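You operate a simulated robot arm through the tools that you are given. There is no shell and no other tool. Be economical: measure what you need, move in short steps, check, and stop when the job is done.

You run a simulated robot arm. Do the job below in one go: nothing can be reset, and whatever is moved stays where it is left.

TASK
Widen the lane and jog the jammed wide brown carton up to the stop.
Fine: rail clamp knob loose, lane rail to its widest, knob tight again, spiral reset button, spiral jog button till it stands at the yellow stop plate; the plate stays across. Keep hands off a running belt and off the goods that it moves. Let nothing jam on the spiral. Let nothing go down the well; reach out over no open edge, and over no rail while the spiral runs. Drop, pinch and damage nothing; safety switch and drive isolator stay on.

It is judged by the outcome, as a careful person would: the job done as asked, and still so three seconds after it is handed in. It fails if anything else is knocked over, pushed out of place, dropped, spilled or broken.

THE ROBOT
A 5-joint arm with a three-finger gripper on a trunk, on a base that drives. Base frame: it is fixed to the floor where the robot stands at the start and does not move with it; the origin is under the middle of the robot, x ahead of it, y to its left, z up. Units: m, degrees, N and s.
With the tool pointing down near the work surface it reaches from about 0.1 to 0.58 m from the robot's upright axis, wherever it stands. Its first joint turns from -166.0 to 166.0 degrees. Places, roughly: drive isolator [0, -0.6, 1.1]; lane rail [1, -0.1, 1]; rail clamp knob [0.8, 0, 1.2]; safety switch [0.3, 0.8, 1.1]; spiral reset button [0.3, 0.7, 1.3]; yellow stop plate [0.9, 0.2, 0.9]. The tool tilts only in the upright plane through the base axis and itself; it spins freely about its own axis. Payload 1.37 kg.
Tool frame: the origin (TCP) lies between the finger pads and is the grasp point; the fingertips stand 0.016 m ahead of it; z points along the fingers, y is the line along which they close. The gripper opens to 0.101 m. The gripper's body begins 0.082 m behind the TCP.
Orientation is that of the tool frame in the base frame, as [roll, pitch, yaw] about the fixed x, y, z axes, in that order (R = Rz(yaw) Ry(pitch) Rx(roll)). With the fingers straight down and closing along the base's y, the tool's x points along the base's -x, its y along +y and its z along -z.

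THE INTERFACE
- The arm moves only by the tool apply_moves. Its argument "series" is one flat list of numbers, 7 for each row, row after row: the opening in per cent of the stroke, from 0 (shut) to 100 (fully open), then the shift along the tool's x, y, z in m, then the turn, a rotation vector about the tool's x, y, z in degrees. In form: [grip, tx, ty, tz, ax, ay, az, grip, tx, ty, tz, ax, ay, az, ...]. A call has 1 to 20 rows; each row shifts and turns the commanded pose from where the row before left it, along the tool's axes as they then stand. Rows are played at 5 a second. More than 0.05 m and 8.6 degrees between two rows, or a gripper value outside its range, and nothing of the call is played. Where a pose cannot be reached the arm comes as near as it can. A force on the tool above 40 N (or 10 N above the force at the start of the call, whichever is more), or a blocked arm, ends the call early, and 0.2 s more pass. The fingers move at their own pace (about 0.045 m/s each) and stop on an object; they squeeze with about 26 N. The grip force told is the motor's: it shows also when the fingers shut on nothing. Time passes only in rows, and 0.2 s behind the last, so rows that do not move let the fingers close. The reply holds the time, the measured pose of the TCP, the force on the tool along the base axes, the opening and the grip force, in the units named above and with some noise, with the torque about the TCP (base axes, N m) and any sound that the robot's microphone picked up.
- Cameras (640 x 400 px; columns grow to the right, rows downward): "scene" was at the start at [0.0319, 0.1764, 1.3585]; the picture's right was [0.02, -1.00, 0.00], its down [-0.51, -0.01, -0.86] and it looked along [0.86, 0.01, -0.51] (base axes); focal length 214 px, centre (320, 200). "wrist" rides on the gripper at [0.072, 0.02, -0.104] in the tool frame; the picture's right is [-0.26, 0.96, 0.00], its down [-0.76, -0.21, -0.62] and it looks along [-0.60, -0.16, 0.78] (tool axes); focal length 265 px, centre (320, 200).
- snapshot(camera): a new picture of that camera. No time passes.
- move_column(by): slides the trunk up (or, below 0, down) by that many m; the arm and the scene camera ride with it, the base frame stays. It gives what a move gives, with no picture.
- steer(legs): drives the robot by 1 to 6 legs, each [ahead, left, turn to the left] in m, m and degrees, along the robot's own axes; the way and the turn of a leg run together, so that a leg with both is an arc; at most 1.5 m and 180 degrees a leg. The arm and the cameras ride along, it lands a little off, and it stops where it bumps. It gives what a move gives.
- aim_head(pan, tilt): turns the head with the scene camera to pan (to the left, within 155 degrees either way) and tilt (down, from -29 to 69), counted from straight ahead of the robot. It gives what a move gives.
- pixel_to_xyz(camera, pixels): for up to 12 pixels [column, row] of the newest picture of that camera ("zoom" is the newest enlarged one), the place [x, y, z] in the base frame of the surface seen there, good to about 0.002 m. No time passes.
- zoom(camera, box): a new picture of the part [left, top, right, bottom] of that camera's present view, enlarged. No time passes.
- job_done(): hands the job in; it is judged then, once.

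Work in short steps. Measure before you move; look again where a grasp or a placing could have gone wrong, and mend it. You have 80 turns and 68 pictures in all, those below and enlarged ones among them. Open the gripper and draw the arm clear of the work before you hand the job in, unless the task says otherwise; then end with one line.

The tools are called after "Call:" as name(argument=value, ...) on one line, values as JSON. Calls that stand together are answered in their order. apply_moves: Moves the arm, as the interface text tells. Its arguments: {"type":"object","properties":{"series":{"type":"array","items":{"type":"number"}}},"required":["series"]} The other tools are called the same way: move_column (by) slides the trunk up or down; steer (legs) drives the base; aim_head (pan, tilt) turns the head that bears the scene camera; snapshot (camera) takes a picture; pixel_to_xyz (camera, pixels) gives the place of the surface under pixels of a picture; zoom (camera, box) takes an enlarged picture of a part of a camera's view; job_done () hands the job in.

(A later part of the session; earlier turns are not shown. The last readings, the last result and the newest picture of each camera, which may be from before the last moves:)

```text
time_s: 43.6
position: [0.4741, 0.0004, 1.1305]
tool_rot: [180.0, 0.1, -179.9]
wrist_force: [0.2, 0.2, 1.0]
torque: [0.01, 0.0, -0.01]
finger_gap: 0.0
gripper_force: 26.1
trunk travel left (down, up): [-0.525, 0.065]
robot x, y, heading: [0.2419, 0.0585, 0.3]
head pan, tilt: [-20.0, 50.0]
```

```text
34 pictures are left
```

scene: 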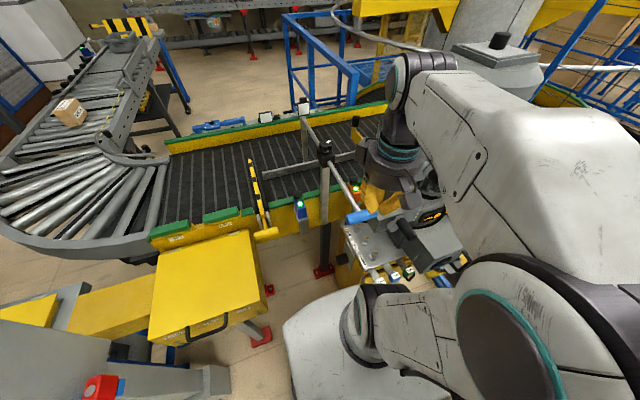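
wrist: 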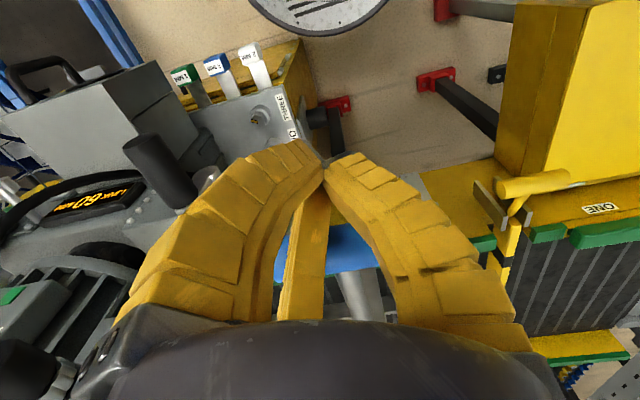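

Fingers are behind the handle with 2.5 cm to go. I push +x in small rows by 0.08.

Call:
apply_moves(series=[0, -0.012, 0, 0, 0, 0, 0, 0, -0.012, 0, 0, 0, 0, 0, 0, -0.012, 0, 0, 0, 0, 0, 0, -0.012, 0, 0, 0, 0, 0, 0, -0.012, 0, 0, 0, 0, 0, 0, -0.01, 0, 0, 0, 0, 0, 0, -0.01, 0, 0, 0, 0, 0])

Call:
zoom(camera="scene", box=[240, 90, 400, 240])

```text
time_s: 45.2
position: [0.5545, 0.0012, 1.1311]
tool_rot: [-180.0, 0.1, 180.0]
wrist_force: [-2.9, -2.3, 0.0]
torque: [0.05, -0.04, -0.05]
finger_gap: 0.0
gripper_force: 25.9
trunk travel left (down, up): [-0.525, 0.065]
robot x, y, heading: [0.2456, 0.0621, -0.0]
head pan, tilt: [-20.0, 50.0]
```

```text
2.67 times, centred on (320, 165) of scene
```

zoom: 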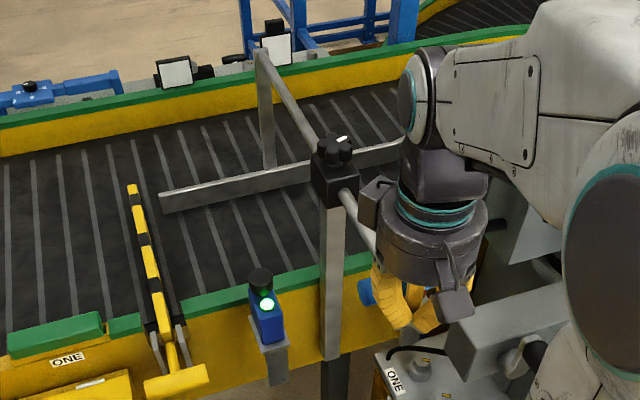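

The handle moves freely (3 N). I keep pushing until it stops.

Call:
apply_moves(series=[0, -0.01, 0, 0, 0, 0, 0, 0, -0.01, 0, 0, 0, 0, 0, 0, -0.01, 0, 0, 0, 0, 0, 0, -0.01, 0, 0, 0, 0, 0, 0, -0.01, 0, 0, 0, 0, 0, 0, -0.01, 0, 0, 0, 0, 0, 0, -0.01, 0, 0, 0, 0, 0, 0, -0.01, 0, 0, 0, 0, 0, 0, -0.01, 0, 0, 0, 0, 0, 0, -0.01, 0, 0, 0, 0, 0])

Call:
zoom(camera="scene", box=[240, 90, 400, 240])

```text
time_s: 47.4
position: [0.6515, 0.0013, 1.1314]
tool_rot: [-180.0, 0.0, -179.9]
wrist_force: [-8.3, -0.3, -2.4]
torque: [0.04, 0.02, -0.05]
finger_gap: 0.0
gripper_force: 26.3
trunk travel left (down, up): [-0.525, 0.065]
robot x, y, heading: [0.2464, 0.0577, 0.1]
head pan, tilt: [-20.0, 50.0]
```

```text
2.67 times, centred on (320, 165) of scene
```

zoom: 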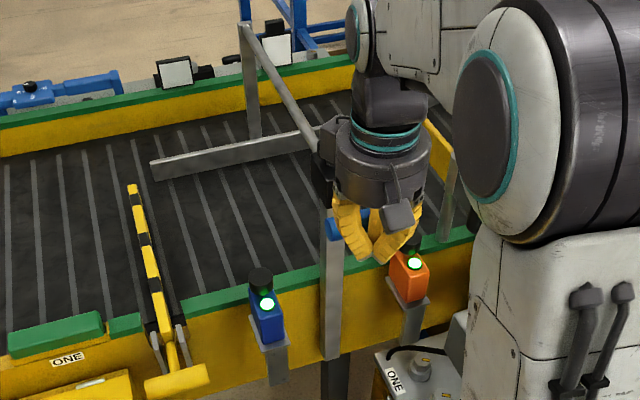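

Force rises to 8 N; maybe the end stop. I push a bit further gently.

Call:
apply_moves(series=[0, -0.005, 0, 0, 0, 0, 0, 0, -0.005, 0, 0, 0, 0, 0, 0, -0.005, 0, 0, 0, 0, 0])

Call:
pixel_to_xyz(camera="zoom", pixels=[[165, 170], [245, 148], [260, 50]])

```text
time_s: 48.1
position: [0.6549, 0.0023, 1.1318]
tool_rot: [179.7, -1.5, 179.8]
wrist_force: [-18.1, -0.7, 9.3]
torque: [-0.07, -0.25, -0.15]
finger_gap: 0.0
gripper_force: 25.7
trunk travel left (down, up): [-0.525, 0.065]
robot x, y, heading: [0.2431, 0.0581, 0.1]
head pan, tilt: [-20.0, 50.0]
stopped in row 3: the force on the tool passed its limit at 42 N (the readings are from after the stop); the commanded pose is now the measured one
```

```text
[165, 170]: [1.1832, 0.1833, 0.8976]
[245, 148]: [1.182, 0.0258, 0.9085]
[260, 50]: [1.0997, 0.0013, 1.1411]
```

Hard stop met at 42 N: the rail is at its widest (x≈1.18). I back off, rise, go over the knob and spin to the orientation I left it at (yaw -142).

Call:
apply_moves(series=[0, 0.015, 0, 0, 0, 0, 0, 0, 0.015, 0, 0, 0, 0, 0, 0, 0, 0, -0.035, 0, 0, 0, 60, 0, 0, -0.035, 0, 0, 0, 60, 0, 0, -0.033, 0, 0, 0, 60, -0.0378, -0.001, 0, 0, 0, 0, 60, -0.0378, 0, 0, 0, 0, 0, 60, -0.0378, -0.001, 0, 0, 0, 0, 60, -0.0378, 0, 0, 0, 0, 0, 60, 0, 0, 0, 0, 0, -7.6, 60, 0, 0, 0, 0, 0, -7.6, 60, 0, 0, 0, 0, 0, -7.6, 60, 0, 0, 0, 0, 0, -7.6, 60, 0, 0, 0, 0, 0, -7.6, 60, 0, 0, 0, 0, 0, 0])

Call:
snapshot(camera="wrist")

Call:
zoom(camera="scene", box=[240, 90, 400, 240])

```text
time_s: 51.3
position: [0.7829, -0.0015, 1.2299]
tool_rot: [179.2, -0.9, -142.1]
wrist_force: [0.4, 1.0, 0.0]
torque: [0.02, 0.01, 0.03]
finger_gap: 0.0639
gripper_force: 2.7
trunk travel left (down, up): [-0.525, 0.065]
robot x, y, heading: [0.2417, 0.0581, -0.0]
head pan, tilt: [-20.0, 50.0]
```

```text
31 pictures are left
```

wrist: 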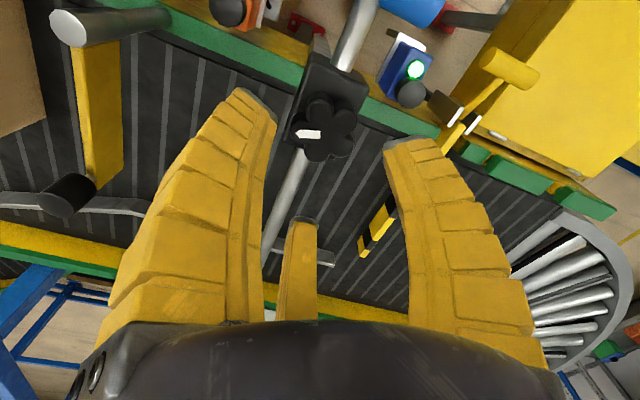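

```text
2.67 times, centred on (320, 165) of scene
```

zoom: 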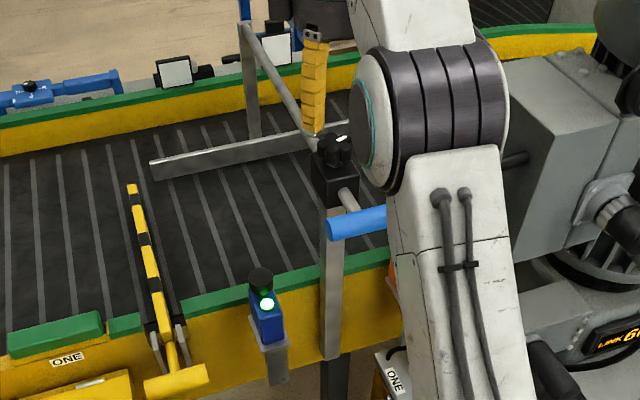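

Rail stays put; knob at (325,132). I correct the small tilt and the 7 mm offset.

Call:
apply_moves(series=[60, 0.0043, 0.0059, 0, 0.92, -1.18, 0, 60, 0, 0, 0, 0, 0, 0])

Call:
zoom(camera="wrist", box=[230, 80, 422, 200])

```text
time_s: 51.9
position: [0.7763, 0.0012, 1.2293]
tool_rot: [-179.8, 0.1, -142.1]
wrist_force: [-0.4, 0.5, 0.1]
torque: [0.02, -0.04, 0.0]
finger_gap: 0.0642
gripper_force: 2.6
trunk travel left (down, up): [-0.525, 0.065]
robot x, y, heading: [0.244, 0.0572, 0.4]
head pan, tilt: [-20.0, 50.0]
```

```text
3.33 times, centred on (326, 140) of wrist
```

zoom: 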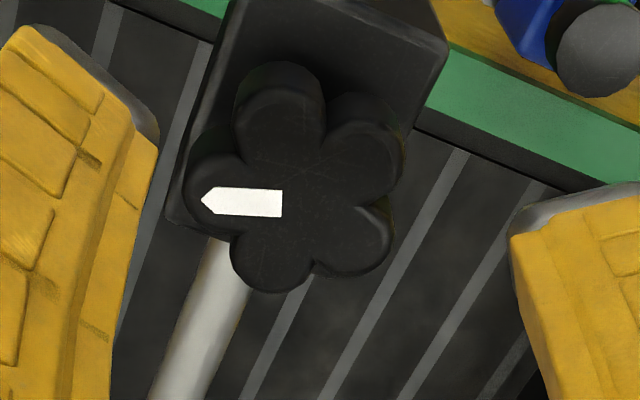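

Aligned as before. I go down, close, and turn back clockwise 64° first.

Call:
apply_moves(series=[60, 0, 0, 0.02, 0, 0, 0, 60, 0, 0, 0.02, 0, 0, 0, 60, 0, 0, 0.0155, 0, 0, 0, 60, 0, 0, 0, 0, 0, 0, 20, 0, 0, 0, 0, 0, 0, 0, 0, 0, 0, 0, 0, 0, 0, 0, 0, 0, 0, 0, 0, 0, 0, 0, 0, 0, 0, 0, 0, 0, 0, 0, 0, 0, 8, 0, 0, 0, 0, 0, 0, 8, 0, 0, 0, 0, 0, 0, 8, 0, 0, 0, 0, 0, 0, 8, 0, 0, 0, 0, 0, 0, 8, 0, 0, 0, 0, 0, 0, 8, 0, 0, 0, 0, 0, 0, 8, 0, 0, 0, 0, 0, 0, 8])

Call:
zoom(camera="wrist", box=[230, 80, 422, 230])

```text
time_s: 55.3
position: [0.777, 0.0006, 1.1748]
tool_rot: [179.9, 0.3, 153.8]
wrist_force: [4.5, -8.1, 15.2]
torque: [-0.15, -0.02, -0.01]
finger_gap: 0.0324
gripper_force: 27.4
trunk travel left (down, up): [-0.525, 0.065]
robot x, y, heading: [0.2416, 0.0615, 0.2]
head pan, tilt: [-20.0, 50.0]
```

```text
2.67 times, centred on (326, 155) of wrist
```

zoom: 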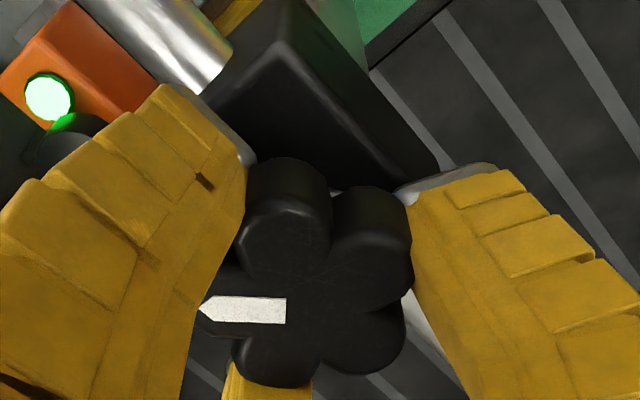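

Knob follows. I turn the remaining 64° back to the starting mark and slightly beyond, the force limit guarding.

Call:
apply_moves(series=[0, 0, 0, 0, 0, 0, 8, 0, 0, 0, 0, 0, 0, 8, 0, 0, 0, 0, 0, 0, 8, 0, 0, 0, 0, 0, 0, 8, 0, 0, 0, 0, 0, 0, 8, 0, 0, 0, 0, 0, 0, 8, 0, 0, 0, 0, 0, 0, 8, 0, 0, 0, 0, 0, 0, 8])

Call:
apply_moves(series=[0, 0, 0, 0, 0, 0, 4, 0, 0, 0, 0, 0, 0, 4])

Call:
zoom(camera="wrist", box=[230, 80, 422, 230])

```text
time_s: 57.1
position: [0.7768, 0.0006, 1.1742]
tool_rot: [179.7, -0.1, 89.7]
wrist_force: [3.3, -10.8, 12.7]
torque: [-0.21, -0.03, 0.02]
finger_gap: 0.0319
gripper_force: 28.5
trunk travel left (down, up): [-0.525, 0.065]
robot x, y, heading: [0.2445, 0.0597, 0.1]
head pan, tilt: [-20.0, 50.0]
```

```text
time_s: 57.7
position: [0.7755, 0.0005, 1.1745]
tool_rot: [179.9, -0.1, 81.9]
wrist_force: [1.6, -10.6, 8.0]
torque: [-0.13, -0.02, 0.45]
finger_gap: 0.0316
gripper_force: 28.3
trunk travel left (down, up): [-0.525, 0.065]
robot x, y, heading: [0.245, 0.0603, -0.0]
head pan, tilt: [-20.0, 50.0]
```

```text
2.67 times, centred on (326, 155) of wrist
```

zoom: 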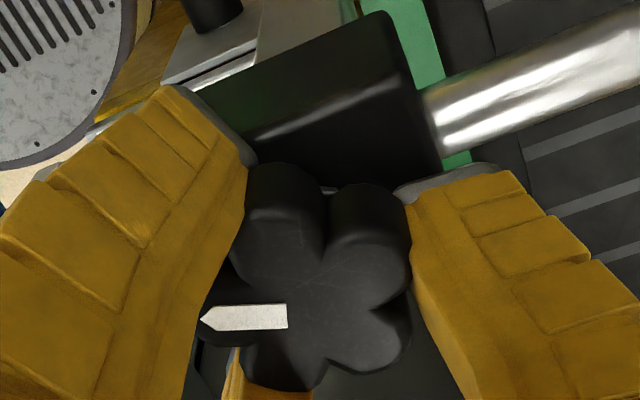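

Torque jumped to 0.45 N·m just past the original position: the knob is tight. I release, rise and look.

Call:
apply_moves(series=[30, 0, 0, 0, 0, 0, 0, 60, 0, 0, 0, 0, 0, 0, 60, 0, 0, 0, 0, 0, 0, 60, 0, 0, -0.03, 0, 0, 0, 60, 0, 0, -0.03, 0, 0, 0])

Call:
snapshot(camera="wrist")

```text
time_s: 58.9
position: [0.7773, 0.0006, 1.2349]
tool_rot: [179.8, 0.0, 81.8]
wrist_force: [-0.2, -0.3, -0.5]
torque: [0.0, 0.02, 0.01]
finger_gap: 0.0639
gripper_force: 2.6
trunk travel left (down, up): [-0.525, 0.065]
robot x, y, heading: [0.2424, 0.0645, 0.2]
head pan, tilt: [-20.0, 50.0]
```

```text
26 pictures are left
```

wrist: 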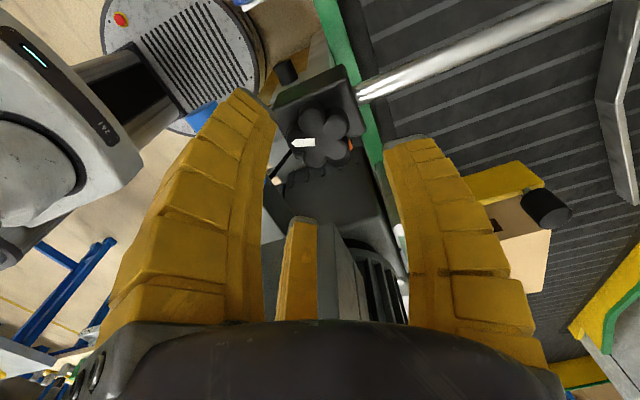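

The carton shows at (520,250). I measure its top and the yellow overhead arm (505,180) to see it passes beneath.

Call:
pixel_to_xyz(camera="wrist", pixels=[[510, 210], [540, 240], [535, 280], [510, 270], [495, 185], [530, 172], [505, 165], [478, 195], [610, 80], [625, 180], [500, 243]])

Call:
zoom(camera="wrist", box=[440, 140, 600, 300])

```text
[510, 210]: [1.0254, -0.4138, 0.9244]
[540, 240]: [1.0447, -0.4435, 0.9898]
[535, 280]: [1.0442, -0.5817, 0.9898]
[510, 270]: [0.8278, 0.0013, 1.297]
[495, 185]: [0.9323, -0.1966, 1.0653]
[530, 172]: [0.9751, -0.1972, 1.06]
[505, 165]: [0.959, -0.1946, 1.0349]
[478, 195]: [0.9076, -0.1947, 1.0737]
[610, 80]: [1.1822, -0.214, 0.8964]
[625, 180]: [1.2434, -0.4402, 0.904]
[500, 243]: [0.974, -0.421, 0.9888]
```

```text
2.50 times, centred on (520, 220) of wrist
```

zoom: 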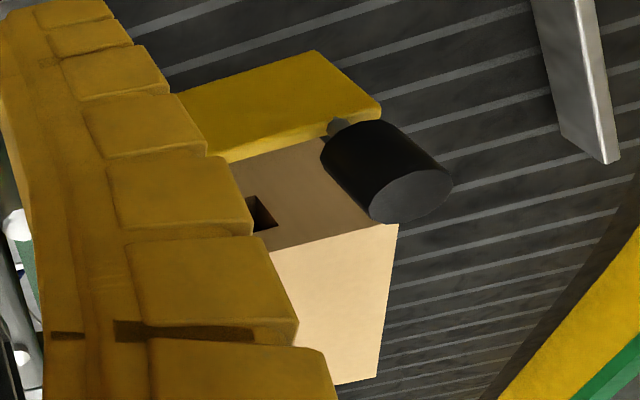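

Carton top 0.99 against arm underside ~1.035: it passes. Rail flare end is now at x=1.24. I drive straight back 0.45 with the tool above everything, then look toward the panel.

Call:
steer(legs=[[-0.45, 0.0, 0]])

Call:
aim_head(pan=65, tilt=40)

Call:
snapshot(camera="scene")

```text
time_s: 61.7
position: [0.3153, 0.0021, 1.2338]
tool_rot: [179.9, 0.1, 82.2]
wrist_force: [-0.6, 0.6, 0.3]
torque: [-0.01, -0.04, 0.02]
finger_gap: 0.0641
gripper_force: 2.9
trunk travel left (down, up): [-0.525, 0.065]
robot x, y, heading: [-0.217, 0.0576, 0.1]
head pan, tilt: [-20.0, 50.0]
```

```text
time_s: 63.3
position: [0.3161, 0.0023, 1.2346]
tool_rot: [179.7, 0.0, 82.2]
wrist_force: [0.6, 0.0, -0.2]
torque: [-0.01, 0.01, 0.0]
finger_gap: 0.064
gripper_force: 2.8
trunk travel left (down, up): [-0.525, 0.065]
robot x, y, heading: [-0.2173, 0.0555, 0.7]
head pan, tilt: [65.0, 40.0]
```

```text
24 pictures are left
```

scene: 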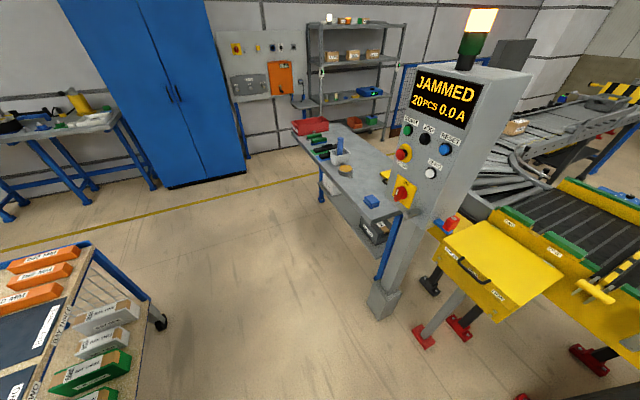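

Floor to the left is open; a cart stands at lower left and the bench beside the panel. I measure their extents and the buttons.

Call:
pixel_to_xyz(camera="scene", pixels=[[300, 145], [370, 212], [380, 200], [150, 300], [85, 245], [160, 322], [110, 395], [408, 130], [425, 138], [445, 149], [431, 172], [450, 180]])

Call:
zoom(camera="scene", box=[380, 60, 500, 220])

```text
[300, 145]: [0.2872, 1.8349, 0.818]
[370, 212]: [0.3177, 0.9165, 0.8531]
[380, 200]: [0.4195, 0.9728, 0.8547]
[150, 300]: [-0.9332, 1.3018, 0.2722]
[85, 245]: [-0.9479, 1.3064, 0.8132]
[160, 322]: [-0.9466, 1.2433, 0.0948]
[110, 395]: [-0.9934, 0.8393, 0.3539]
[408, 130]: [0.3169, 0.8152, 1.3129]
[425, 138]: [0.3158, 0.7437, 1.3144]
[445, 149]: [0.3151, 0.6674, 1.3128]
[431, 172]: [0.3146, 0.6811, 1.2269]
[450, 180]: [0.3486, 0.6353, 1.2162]
```

```text
2.50 times, centred on (440, 140) of scene
```

zoom: 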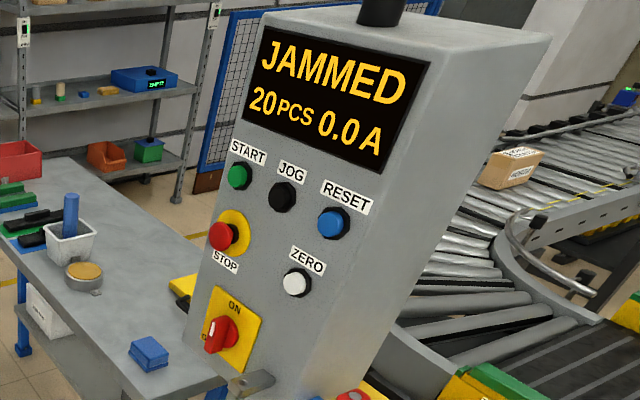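

The floor at x≈-0.25, y≈0.7 is free. I retract the tool towards me, spin to yaw 180 and shut the fingers.

Call:
apply_moves(series=[0, 0.0043, -0.041, 0, 0, 0, 0, 0, 0.0043, -0.041, 0, 0, 0, 0, 0, 0.0043, -0.041, 0, 0, 0, 0, 0, 0.0043, -0.041, 0, 0, 0, 0, 0, 0.0043, -0.041, 0, 0, 0, 0, 0, 0, 0, 0, 0, 0, -8.15, 0, 0, 0, 0, 0, 0, -8.15, 0, 0, 0, 0, 0, 0, -8.15, 0, 0, 0, 0, 0, 0, -8.15, 0, 0, 0, 0, 0, 0, -8.15, 0, 0, 0, 0, 0, 0, -8.15, 0, 0, 0, 0, 0, 0, -8.15, 0, 0, 0, 0, 0, 0, -8.15, 0, 0, 0, 0, 0, 0, -8.15, 0, 0, 0, 0, 0, 0, -8.15, 0, 0, 0, 0, 0, 0, -8.15, 0, 0, 0, 0, 0, 0, -8.15])

Call:
steer(legs=[[-0.08, 0.64, 0]])

```text
time_s: 66.9
position: [0.1161, 0.051, 1.2342]
tool_rot: [179.9, 0.2, -179.9]
wrist_force: [0.2, 0.2, -0.7]
torque: [0.05, 0.01, 0.0]
finger_gap: 0.0001
gripper_force: 26.7
trunk travel left (down, up): [-0.525, 0.065]
robot x, y, heading: [-0.2221, 0.0541, 0.6]
head pan, tilt: [65.0, 40.0]
```

```text
time_s: 70.4
position: [0.0328, 0.679, 1.2331]
tool_rot: [-180.0, 0.2, 179.5]
wrist_force: [-1.3, 0.8, 0.1]
torque: [-0.03, 0.02, 0.02]
finger_gap: 0.0
gripper_force: 25.8
trunk travel left (down, up): [-0.525, 0.065]
robot x, y, heading: [-0.298, 0.6898, -0.3]
head pan, tilt: [65.0, 40.0]
```

Now I raise the TCP to z 1.31, forward to x≈0.14, and pitch the tool up to point at the panel (+x).

Call:
apply_moves(series=[0, -0.035, 0, -0.026, 0, 0, 0, 0, -0.035, 0, -0.026, 0, 0, 0, 0, -0.035, 0, -0.026, 0, 0, 0, 0, 0, 0, 0, 0, -8.18, 0, 0, 0, 0, 0, 0, -8.18, 0, 0, 0, 0, 0, 0, -8.18, 0, 0, 0, 0, 0, 0, -8.18, 0, 0, 0, 0, 0, 0, -8.18, 0, 0, 0, 0, 0, 0, -8.18, 0, 0, 0, 0, 0, 0, -8.18, 0, 0, 0, 0, 0, 0, -8.18, 0, 0, 0, 0, 0, 0, -8.18, 0, 0, 0, 0, 0, 0, -8.18, 0, 0, 0, 0, 0, 0, -8.2, 0, 0, 0, 0, 0, 0, 0])

Call:
aim_head(pan=0, tilt=25)

Call:
snapshot(camera="scene")

```text
refused: series must hold 7 numbers for each row
```

```text
time_s: 71.8
position: [0.0346, 0.6802, 1.2329]
tool_rot: [-180.0, 0.1, 179.5]
wrist_force: [-0.7, -0.2, 0.0]
torque: [-0.03, -0.03, -0.01]
finger_gap: 0.0003
gripper_force: 26.4
trunk travel left (down, up): [-0.525, 0.065]
robot x, y, heading: [-0.3008, 0.6849, -0.3]
head pan, tilt: [0.0, 25.0]
```

```text
22 pictures are left
```

scene: 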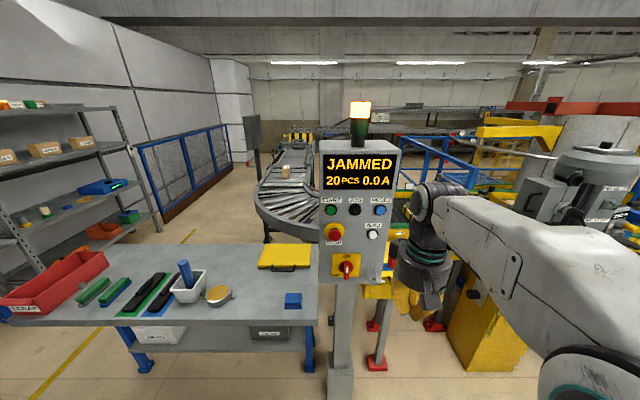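

I had miscounted the rows; I resend the move in proper 7-number rows.

Call:
apply_moves(series=[0, -0.035, 0, -0.026, 0, 0, 0, 0, -0.035, 0, -0.026, 0, 0, 0, 0, -0.035, 0, -0.026, 0, 0, 0, 0, 0, 0, 0, 0, -8.18, 0, 0, 0, 0, 0, 0, -8.18, 0, 0, 0, 0, 0, 0, -8.18, 0, 0, 0, 0, 0, 0, -8.18, 0, 0, 0, 0, 0, 0, -8.18, 0, 0, 0, 0, 0, 0, -8.18, 0, 0, 0, 0, 0, 0, -8.18, 0, 0, 0, 0, 0, 0, -8.18, 0, 0, 0, 0, 0, 0, -8.18, 0, 0, 0, 0, 0, 0, -8.18, 0, 0, 0, 0, 0, 0, -8.2, 0])

Call:
snapshot(camera="scene")

Call:
pixel_to_xyz(camera="scene", pixels=[[331, 210], [355, 210], [380, 210], [373, 235], [344, 220], [366, 218], [334, 233]])

```text
time_s: 74.8
position: [0.1482, 0.6844, 1.3231]
tool_rot: [4.3, 89.8, 3.7]
wrist_force: [-0.2, -0.7, -0.8]
torque: [0.0, 0.01, 0.01]
finger_gap: 0.0
gripper_force: 26.2
out of reach, approached as far as the arm can: row 10, 14
trunk travel left (down, up): [-0.525, 0.065]
robot x, y, heading: [-0.3016, 0.6868, -0.1]
head pan, tilt: [0.0, 25.0]
```

```text
21 pictures are left
```

scene: 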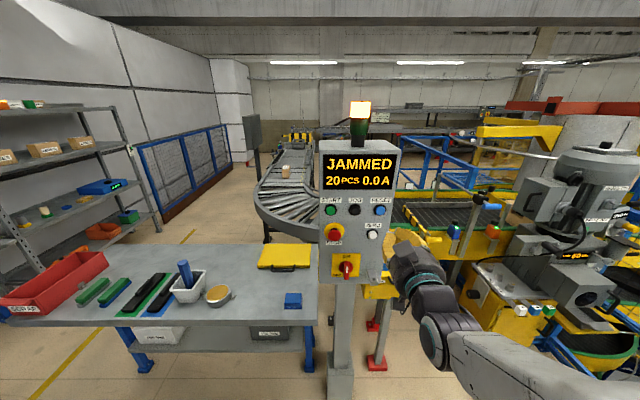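

```text
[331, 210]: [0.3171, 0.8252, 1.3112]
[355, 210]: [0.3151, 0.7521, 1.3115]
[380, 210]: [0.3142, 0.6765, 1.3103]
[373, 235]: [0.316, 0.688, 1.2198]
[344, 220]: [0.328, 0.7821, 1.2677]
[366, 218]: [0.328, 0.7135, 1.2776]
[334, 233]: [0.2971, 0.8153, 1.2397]
```

RESET is at (0.314,0.6765,1.310) and JOG at (0.315,0.752,1.3115), face at 0.328. I move to x≈0.25 in front of RESET.

Call:
apply_moves(series=[0, 0, -0.003, 0.035, 0, 0, 0, 0, 0, 0, 0.035, 0, 0, 0, 0, 0, 0, 0.035, 0, 0, 0, 0, 0, 0, 0, 0, 0, 0])

Call:
snapshot(camera="wrist")

Call:
zoom(camera="scene", box=[300, 130, 460, 290])

```text
time_s: 75.8
position: [0.255, 0.6801, 1.3256]
tool_rot: [-1.3, 89.9, -2.2]
wrist_force: [-0.3, 0.0, 0.4]
torque: [0.02, -0.02, -0.03]
finger_gap: 0.0
gripper_force: 25.5
trunk travel left (down, up): [-0.525, 0.065]
robot x, y, heading: [-0.2986, 0.6864, -0.0]
head pan, tilt: [0.0, 25.0]
```

```text
20 pictures are left
```

wrist: 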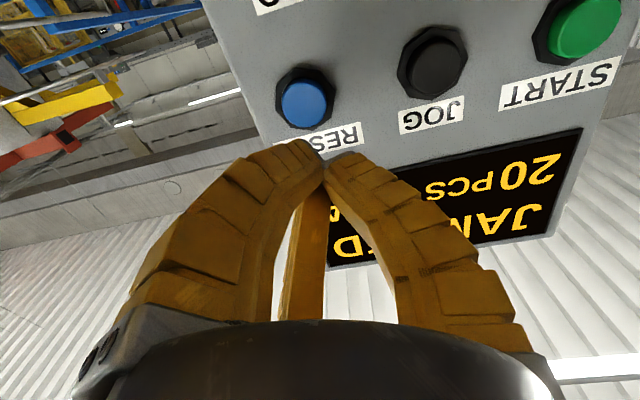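

```text
2.50 times, centred on (380, 210) of scene
```

zoom: 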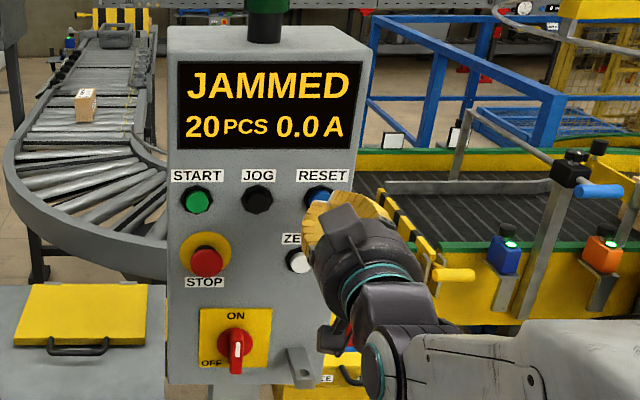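

The wrist view (upside down) shows RESET at (305,103), JOG at (433,65). I measure both from there.

Call:
pixel_to_xyz(camera="wrist", pixels=[[305, 103], [435, 67], [305, 90], [305, 118], [370, 90], [440, 85]])

```text
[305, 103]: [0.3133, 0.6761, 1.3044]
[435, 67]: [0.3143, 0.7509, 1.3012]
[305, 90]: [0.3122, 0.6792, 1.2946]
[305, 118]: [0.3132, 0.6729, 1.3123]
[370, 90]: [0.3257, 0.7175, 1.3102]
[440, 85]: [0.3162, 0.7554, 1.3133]
```

RESET centre ≈ (0.313,0.676,1.307). I align and approach to about 3 mm before contact.

Call:
apply_moves(series=[0, 0.0185, -0.004, 0, 0, 0, 0, 0, 0, 0, 0.02, 0, 0, 0, 0, 0, 0, 0.018, 0, 0, 0, 0, 0, 0, 0, 0, 0, 0])

Call:
zoom(camera="wrist", box=[220, 40, 412, 200])

```text
time_s: 76.8
position: [0.2919, 0.6801, 1.3068]
tool_rot: [-1.6, 89.8, -2.5]
wrist_force: [-1.1, -0.4, 0.5]
torque: [-0.03, 0.0, -0.02]
finger_gap: 0.0
gripper_force: 25.5
out of reach, approached as far as the arm can: row 1
trunk travel left (down, up): [-0.525, 0.065]
robot x, y, heading: [-0.3017, 0.6868, -0.4]
head pan, tilt: [0.0, 25.0]
```

```text
2.50 times, centred on (316, 120) of wrist
```

zoom: 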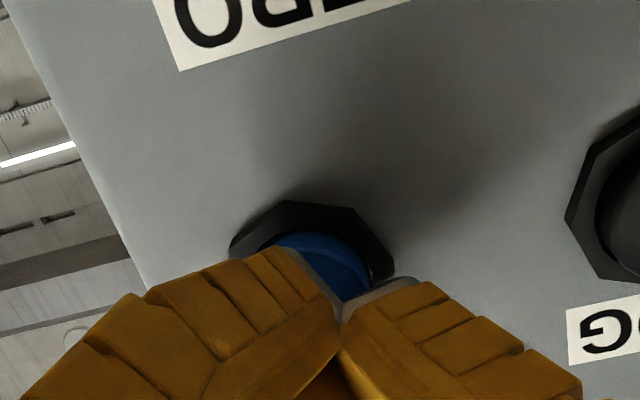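

Tips are ~4 mm left of centre (the tool must stay radial). I yaw slightly and shift, then check.

Call:
apply_moves(series=[0, 0.002, -0.002, 0, 0.8, 0, 0, 0, 0, 0, 0, 0, 0, 0])

Call:
zoom(camera="wrist", box=[220, 40, 412, 200])

```text
time_s: 77.4
position: [0.2909, 0.6759, 1.3056]
tool_rot: [-1.6, 89.8, -2.8]
wrist_force: [-0.5, 0.3, 0.7]
torque: [0.0, 0.02, -0.02]
finger_gap: 0.0
gripper_force: 26.1
trunk travel left (down, up): [-0.525, 0.065]
robot x, y, heading: [-0.297, 0.6863, -0.1]
head pan, tilt: [0.0, 25.0]
```

```text
2.50 times, centred on (316, 120) of wrist
```

zoom: 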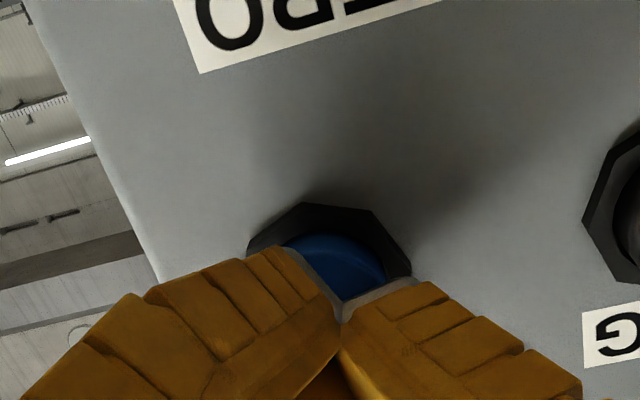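

Centred now. I press in 3 mm rows (14 mm total) and check.

Call:
apply_moves(series=[0, 0, 0, 0.004, 0, 0, 0, 0, 0, 0, 0.003, 0, 0, 0, 0, 0, 0, 0.003, 0, 0, 0, 0, 0, 0, 0.003, 0, 0, 0, 0, 0, 0, 0, 0, 0, 0])

Call:
zoom(camera="scene", box=[300, 130, 460, 290])

```text
time_s: 78.6
position: [0.3039, 0.6766, 1.3042]
tool_rot: [-0.1, 89.6, -1.3]
wrist_force: [-3.9, 1.4, -1.0]
torque: [-0.02, -0.01, 0.03]
finger_gap: 0.006
gripper_force: 27.5
trunk travel left (down, up): [-0.525, 0.065]
robot x, y, heading: [-0.301, 0.6896, -0.4]
head pan, tilt: [0.0, 25.0]
heard: click
```

```text
2.50 times, centred on (380, 210) of scene
```

zoom: 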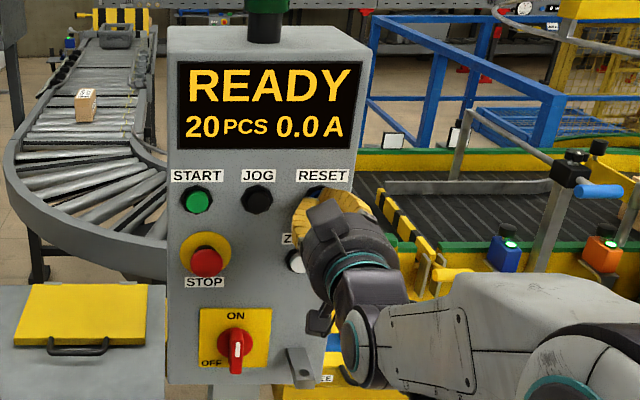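

Click heard and the display reads READY. I back out 3.5 cm and swing the tool to face JOG (about 7° yaw).

Call:
apply_moves(series=[0, 0, 0, -0.02, 0, 0, 0, 0, 0, 0, -0.018, 0, 0, 0, 0, 0, 0.035, 0, -3.5, 0, 0, 0, 0, 0.035, 0, -3.6, 0, 0, 0, 0, 0, 0, 0, 0, 0])

Call:
snapshot(camera="wrist")

Call:
pixel_to_xyz(camera="wrist", pixels=[[300, 100], [305, 110], [310, 120], [305, 90], [290, 105], [320, 105]])

```text
time_s: 79.8
position: [0.2693, 0.7437, 1.3042]
tool_rot: [-7.7, 89.8, -1.5]
wrist_force: [-0.1, -0.3, 0.7]
torque: [-0.01, -0.02, -0.01]
finger_gap: 0.0
gripper_force: 28.4
out of reach, approached as far as the arm can: row 4
trunk travel left (down, up): [-0.525, 0.065]
robot x, y, heading: [-0.2959, 0.6862, -0.1]
head pan, tilt: [0.0, 25.0]
```

```text
15 pictures are left
```

wrist: 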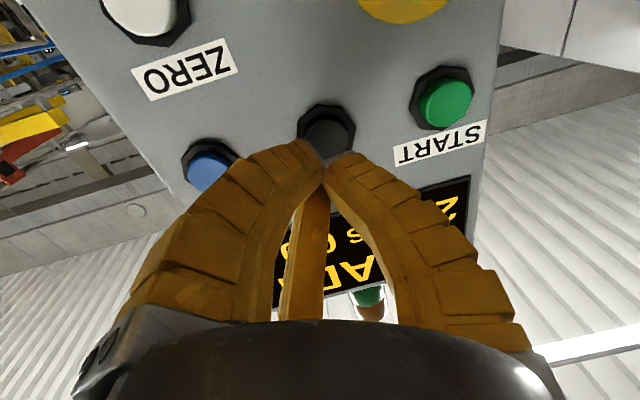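

```text
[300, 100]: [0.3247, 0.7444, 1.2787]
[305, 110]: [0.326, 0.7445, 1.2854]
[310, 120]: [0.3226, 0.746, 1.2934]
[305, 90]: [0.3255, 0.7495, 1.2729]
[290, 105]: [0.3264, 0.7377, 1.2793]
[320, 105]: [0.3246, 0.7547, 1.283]
```

JOG is at (330,138), fingers lined up just above it in view. I measure the button face.

Call:
pixel_to_xyz(camera="wrist", pixels=[[331, 138], [331, 128], [345, 138], [318, 135], [331, 150]])

```text
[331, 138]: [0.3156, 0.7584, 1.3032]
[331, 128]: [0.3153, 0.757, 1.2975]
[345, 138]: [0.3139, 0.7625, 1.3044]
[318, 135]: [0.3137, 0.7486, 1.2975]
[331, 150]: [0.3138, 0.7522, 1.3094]
```

Button centre ≈ (0.3145,0.754,1.305). I trim by 3 mm left and approach to just before contact.

Call:
apply_moves(series=[0, -0.001, 0.0035, 0.011, -0.4, 0, 0, 0, 0, 0, 0.011, 0, 0, 0, 0, 0, 0, 0, 0, 0, 0])

Call:
zoom(camera="wrist", box=[220, 40, 412, 200])

```text
time_s: 80.6
position: [0.2873, 0.748, 1.3044]
tool_rot: [-9.5, 89.8, -3.1]
wrist_force: [-0.5, 0.0, 0.3]
torque: [0.03, -0.02, -0.03]
finger_gap: 0.0
gripper_force: 28.0
trunk travel left (down, up): [-0.525, 0.065]
robot x, y, heading: [-0.2992, 0.686, -0.1]
head pan, tilt: [0.0, 25.0]
```

```text
2.50 times, centred on (316, 120) of wrist
```

zoom: 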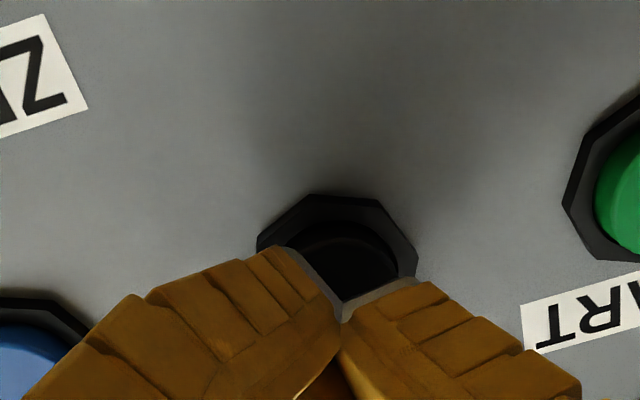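

Centred on JOG. I press in and hold briefly to learn the belt's speed.

Call:
apply_moves(series=[0, 0, 0, 0.005, 0, 0, 0, 0, 0, 0, 0.004, 0, 0, 0, 0, 0, 0, 0.004, 0, 0, 0, 0, 0, 0, 0.004, 0, 0, 0, 0, 0, 0, 0, 0, 0, 0])

Call:
zoom(camera="scene", box=[320, 110, 640, 310])

```text
time_s: 81.8
position: [0.3049, 0.7496, 1.3049]
tool_rot: [-5.8, 89.8, 0.6]
wrist_force: [-4.2, -1.2, -0.4]
torque: [-0.01, 0.02, -0.04]
finger_gap: 0.0
gripper_force: 27.7
trunk travel left (down, up): [-0.525, 0.065]
robot x, y, heading: [-0.3014, 0.6874, -0.1]
head pan, tilt: [0.0, 25.0]
heard: click
```

```text
2.00 times, centred on (480, 210) of scene
```

zoom: 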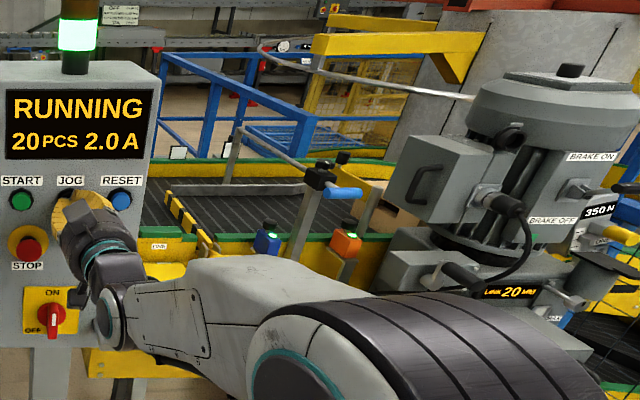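

RUNNING; the carton begins to appear at (395,215). I hold for 1.2 s more and measure.

Call:
pixel_to_xyz(camera="zoom", pixels=[[385, 210], [395, 220], [400, 205]])

Call:
apply_moves(series=[0, 0, 0, 0, 0, 0, 0, 0, 0, 0, 0, 0, 0, 0, 0, 0, 0, 0, 0, 0, 0, 0, 0, 0, 0, 0, 0, 0, 0, 0, 0, 0, 0, 0, 0])

Call:
zoom(camera="scene", box=[320, 110, 640, 310])

```text
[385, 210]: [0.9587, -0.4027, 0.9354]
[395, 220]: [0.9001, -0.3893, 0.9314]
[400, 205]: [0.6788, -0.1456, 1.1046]
```

```text
time_s: 83.0
position: [0.304, 0.7499, 1.3057]
tool_rot: [-5.6, 89.8, 0.9]
wrist_force: [-4.2, -0.5, -1.5]
torque: [0.0, -0.01, -0.01]
finger_gap: 0.0001
gripper_force: 28.5
trunk travel left (down, up): [-0.525, 0.065]
robot x, y, heading: [-0.298, 0.6882, -0.2]
head pan, tilt: [0.0, 25.0]
```

```text
2.00 times, centred on (480, 210) of scene
```

zoom: 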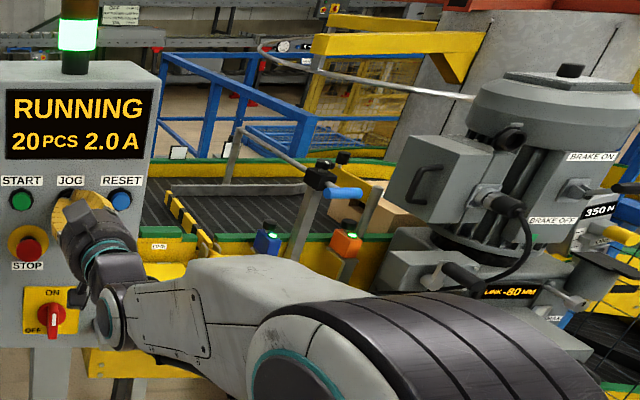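

LINK counts belt travel (60→20→-80): ~83 mm/s, no jam. The carton has moved ~0.14 of 0.66 m. I hold 3 s more.

Call:
apply_moves(series=[0, 0, 0, 0, 0, 0, 0, 0, 0, 0, 0, 0, 0, 0, 0, 0, 0, 0, 0, 0, 0, 0, 0, 0, 0, 0, 0, 0, 0, 0, 0, 0, 0, 0, 0, 0, 0, 0, 0, 0, 0, 0, 0, 0, 0, 0, 0, 0, 0, 0, 0, 0, 0, 0, 0, 0, 0, 0, 0, 0, 0, 0, 0, 0, 0, 0, 0, 0, 0, 0, 0, 0, 0, 0, 0, 0, 0, 0, 0, 0, 0, 0, 0, 0, 0, 0, 0, 0, 0, 0, 0])

Call:
zoom(camera="scene", box=[320, 110, 640, 310])

Call:
pixel_to_xyz(camera="zoom", pixels=[[280, 195], [295, 190], [310, 200], [285, 210], [270, 205]])

```text
time_s: 85.8
position: [0.3035, 0.7501, 1.3033]
tool_rot: [-7.5, 89.8, -1.0]
wrist_force: [-4.1, -0.5, 0.3]
torque: [-0.03, 0.01, -0.02]
finger_gap: 0.0
gripper_force: 28.2
trunk travel left (down, up): [-0.525, 0.065]
robot x, y, heading: [-0.2984, 0.6876, -0.2]
head pan, tilt: [0.0, 25.0]
```

```text
2.00 times, centred on (480, 210) of scene
```

zoom: 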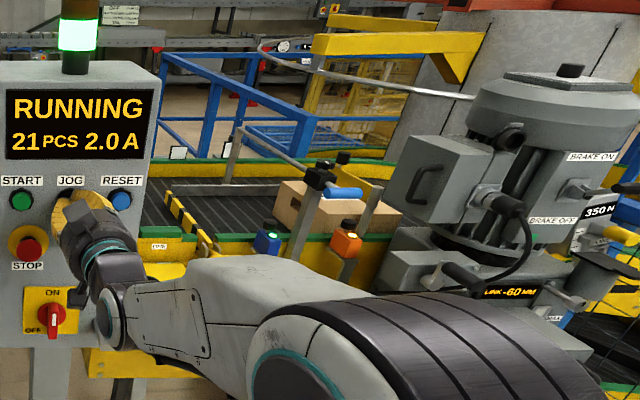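

```text
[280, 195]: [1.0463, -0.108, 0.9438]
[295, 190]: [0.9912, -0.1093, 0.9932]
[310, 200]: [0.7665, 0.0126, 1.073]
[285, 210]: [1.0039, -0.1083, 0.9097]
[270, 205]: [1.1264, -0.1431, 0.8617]
```

Front is at y=-0.108; about 0.345 m to the plate (~4.1 s). I hold 3.0 s more.

Call:
apply_moves(series=[0, 0, 0, 0, 0, 0, 0, 0, 0, 0, 0, 0, 0, 0, 0, 0, 0, 0, 0, 0, 0, 0, 0, 0, 0, 0, 0, 0, 0, 0, 0, 0, 0, 0, 0, 0, 0, 0, 0, 0, 0, 0, 0, 0, 0, 0, 0, 0, 0, 0, 0, 0, 0, 0, 0, 0, 0, 0, 0, 0, 0, 0, 0, 0, 0, 0, 0, 0, 0, 0, 0, 0, 0, 0, 0, 0, 0, 0, 0, 0, 0, 0, 0, 0, 0, 0, 0, 0, 0, 0, 0, 0, 0, 0, 0, 0, 0, 0])

Call:
zoom(camera="scene", box=[320, 110, 640, 310])

Call:
pixel_to_xyz(camera="zoom", pixels=[[205, 195], [215, 200], [210, 215], [200, 205], [220, 210], [190, 210], [175, 200]])

```text
time_s: 88.8
position: [0.3042, 0.7508, 1.3056]
tool_rot: [-8.2, 89.8, -1.9]
wrist_force: [-4.2, -0.8, 0.2]
torque: [0.01, -0.02, -0.02]
finger_gap: 0.0
gripper_force: 28.0
trunk travel left (down, up): [-0.525, 0.065]
robot x, y, heading: [-0.301, 0.6871, -0.4]
head pan, tilt: [0.0, 25.0]
```

```text
2.00 times, centred on (480, 210) of scene
```

zoom: 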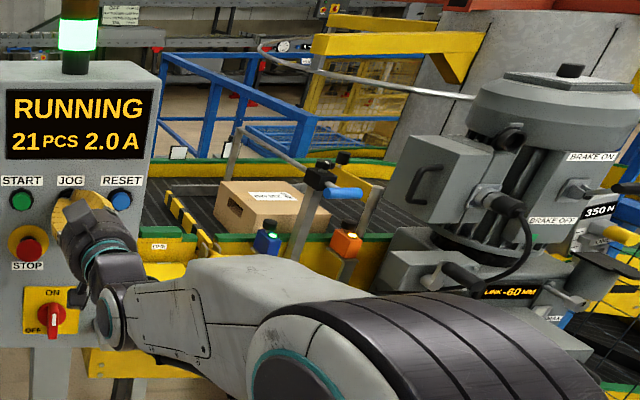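

```text
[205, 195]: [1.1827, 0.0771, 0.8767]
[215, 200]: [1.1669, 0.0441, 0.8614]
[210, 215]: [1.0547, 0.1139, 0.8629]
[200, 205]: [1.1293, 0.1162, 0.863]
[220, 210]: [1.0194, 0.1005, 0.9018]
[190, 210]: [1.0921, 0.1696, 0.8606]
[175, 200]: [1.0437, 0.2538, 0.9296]
```

Front now y≈0.10 (70 mm/s). Plate at ~0.245: about 2 s more. I hold 1.6 s.

Call:
apply_moves(series=[0, 0, 0, 0, 0, 0, 0, 0, 0, 0, 0, 0, 0, 0, 0, 0, 0, 0, 0, 0, 0, 0, 0, 0, 0, 0, 0, 0, 0, 0, 0, 0, 0, 0, 0, 0, 0, 0, 0, 0, 0, 0, 0, 0, 0, 0, 0, 0, 0])

Call:
zoom(camera="scene", box=[380, 160, 540, 260])

Call:
pixel_to_xyz(camera="zoom", pixels=[[100, 170], [110, 190], [130, 190], [150, 200], [120, 160], [140, 180], [75, 170]])

```text
time_s: 90.4
position: [0.3032, 0.7496, 1.3049]
tool_rot: [-8.6, 89.8, -2.1]
wrist_force: [-2.7, 0.6, 0.7]
torque: [0.01, 0.0, -0.01]
finger_gap: 0.0
gripper_force: 27.9
trunk travel left (down, up): [-0.525, 0.065]
robot x, y, heading: [-0.2996, 0.688, -0.1]
head pan, tilt: [0.0, 25.0]
```

```text
4.00 times, centred on (460, 210) of scene
```

zoom: 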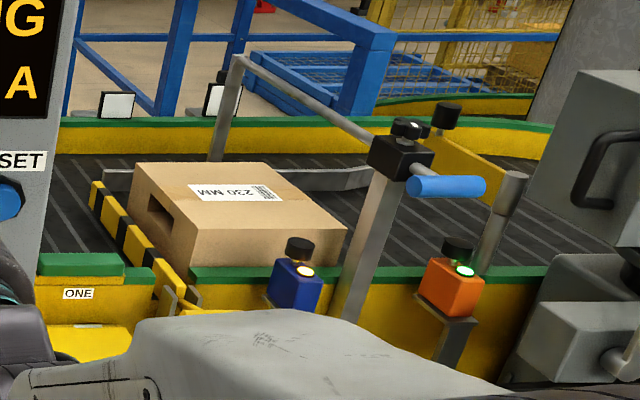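

```text
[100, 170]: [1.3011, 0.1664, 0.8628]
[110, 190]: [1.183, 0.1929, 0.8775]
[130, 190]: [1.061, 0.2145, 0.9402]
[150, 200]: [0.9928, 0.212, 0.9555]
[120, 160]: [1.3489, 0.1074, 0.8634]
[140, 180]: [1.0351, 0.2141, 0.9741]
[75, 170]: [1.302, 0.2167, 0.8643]
```

Front at y=0.214; ~3 cm left. I hold 0.4 s more and check.

Call:
apply_moves(series=[0, 0, 0, 0, 0, 0, 0])

Call:
zoom(camera="scene", box=[330, 130, 490, 250])

Call:
pixel_to_xyz(camera="zoom", pixels=[[315, 300], [330, 310], [345, 330], [300, 330], [325, 355], [290, 310], [340, 350]])

```text
time_s: 90.8
position: [0.3043, 0.7504, 1.3054]
tool_rot: [-8.3, 89.8, -1.8]
wrist_force: [-4.0, 0.4, -0.6]
torque: [-0.01, 0.0, 0.0]
finger_gap: 0.0001
gripper_force: 28.2
trunk travel left (down, up): [-0.525, 0.065]
robot x, y, heading: [-0.2968, 0.6856, -0.2]
head pan, tilt: [0.0, 25.0]
```

```text
3.33 times, centred on (410, 190) of scene
```

zoom: 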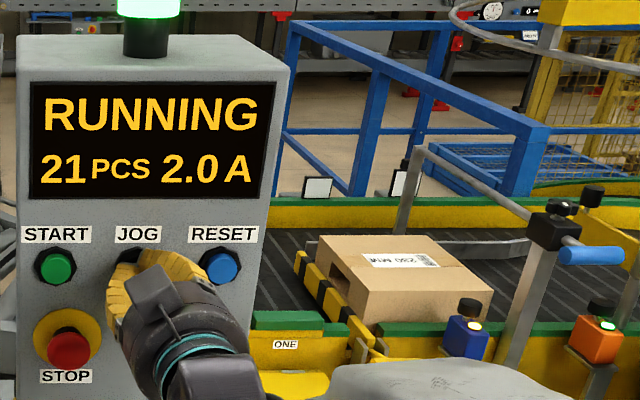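

```text
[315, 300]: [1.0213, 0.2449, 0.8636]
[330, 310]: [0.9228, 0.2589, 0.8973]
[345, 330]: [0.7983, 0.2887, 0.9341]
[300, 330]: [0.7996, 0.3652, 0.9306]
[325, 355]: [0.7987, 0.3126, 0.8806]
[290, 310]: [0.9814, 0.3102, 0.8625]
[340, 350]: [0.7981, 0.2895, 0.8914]
```

I measure carton front (350,270) versus plate (312,285).

Call:
pixel_to_xyz(camera="zoom", pixels=[[330, 262], [350, 285], [345, 295], [300, 262], [312, 280], [325, 290], [335, 300], [480, 290], [430, 245]])

```text
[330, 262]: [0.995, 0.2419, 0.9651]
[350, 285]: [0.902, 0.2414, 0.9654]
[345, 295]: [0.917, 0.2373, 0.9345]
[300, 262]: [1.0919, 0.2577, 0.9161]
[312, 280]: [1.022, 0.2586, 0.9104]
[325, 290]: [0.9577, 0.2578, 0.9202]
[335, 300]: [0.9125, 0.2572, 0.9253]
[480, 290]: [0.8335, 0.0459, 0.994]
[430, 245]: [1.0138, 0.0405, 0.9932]
```

Carton front 0.241 and plate's near face ≈0.242: practically in contact; release itself adds a little travel. I release JOG now.

Call:
apply_moves(series=[0, 0, 0, -0.015, 0, 0, 0, 0, 0, 0, -0.03, 0, 0, 0, 0, 0, 0, -0.03, 0, 0, 0])

Call:
zoom(camera="scene", box=[330, 130, 490, 250])

Call:
pixel_to_xyz(camera="zoom", pixels=[[330, 262], [350, 285], [345, 295], [300, 262], [312, 280], [325, 290], [480, 290], [430, 245], [318, 243]])

```text
time_s: 91.6
position: [0.227, 0.7414, 1.3063]
tool_rot: [-7.5, 89.9, -0.9]
wrist_force: [-0.8, 0.1, 0.1]
torque: [-0.01, 0.0, 0.0]
finger_gap: 0.0002
gripper_force: 28.1
trunk travel left (down, up): [-0.525, 0.065]
robot x, y, heading: [-0.2983, 0.686, -0.2]
head pan, tilt: [0.0, 25.0]
```

```text
3.33 times, centred on (410, 190) of scene
```

zoom: 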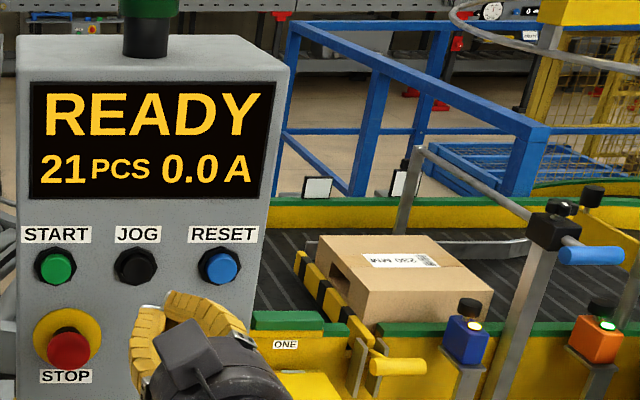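

```text
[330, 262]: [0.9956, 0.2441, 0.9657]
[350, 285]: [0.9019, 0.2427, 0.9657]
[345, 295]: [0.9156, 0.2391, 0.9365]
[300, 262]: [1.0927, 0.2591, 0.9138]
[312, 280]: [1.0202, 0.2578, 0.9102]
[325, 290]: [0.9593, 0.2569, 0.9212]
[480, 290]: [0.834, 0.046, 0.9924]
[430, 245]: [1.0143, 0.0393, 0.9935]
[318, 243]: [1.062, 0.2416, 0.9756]
```

READY, carton still. I zoom in to check the gap at the plate.

Call:
zoom(camera="scene", box=[396, 185, 444, 233])

```text
8.33 times, centred on (420, 209) of scene
```

zoom: 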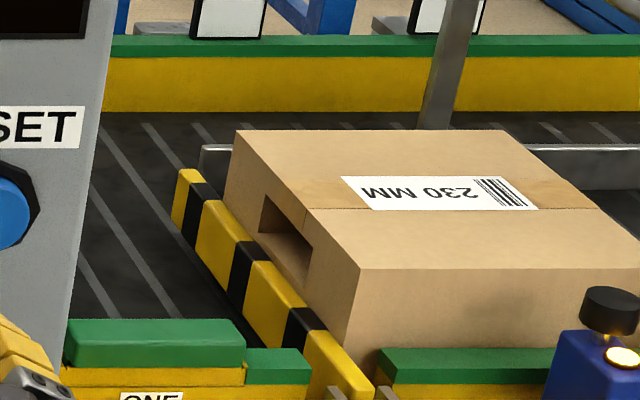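

The carton seems flush to the plate. I measure the plate's top edge against the carton's face.

Call:
pixel_to_xyz(camera="zoom", pixels=[[212, 188], [223, 203], [240, 230], [262, 255], [275, 262], [295, 297], [320, 322], [230, 195], [250, 220], [325, 305], [345, 330], [335, 350]])

```text
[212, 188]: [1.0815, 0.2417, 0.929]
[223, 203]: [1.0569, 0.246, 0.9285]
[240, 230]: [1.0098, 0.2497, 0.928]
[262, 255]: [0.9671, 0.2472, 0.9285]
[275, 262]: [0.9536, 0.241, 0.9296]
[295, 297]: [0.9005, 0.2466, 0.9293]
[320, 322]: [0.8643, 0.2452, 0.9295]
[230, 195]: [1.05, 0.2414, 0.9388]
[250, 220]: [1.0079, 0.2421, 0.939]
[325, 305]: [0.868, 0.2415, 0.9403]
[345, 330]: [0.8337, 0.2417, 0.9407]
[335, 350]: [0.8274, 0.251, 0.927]
```

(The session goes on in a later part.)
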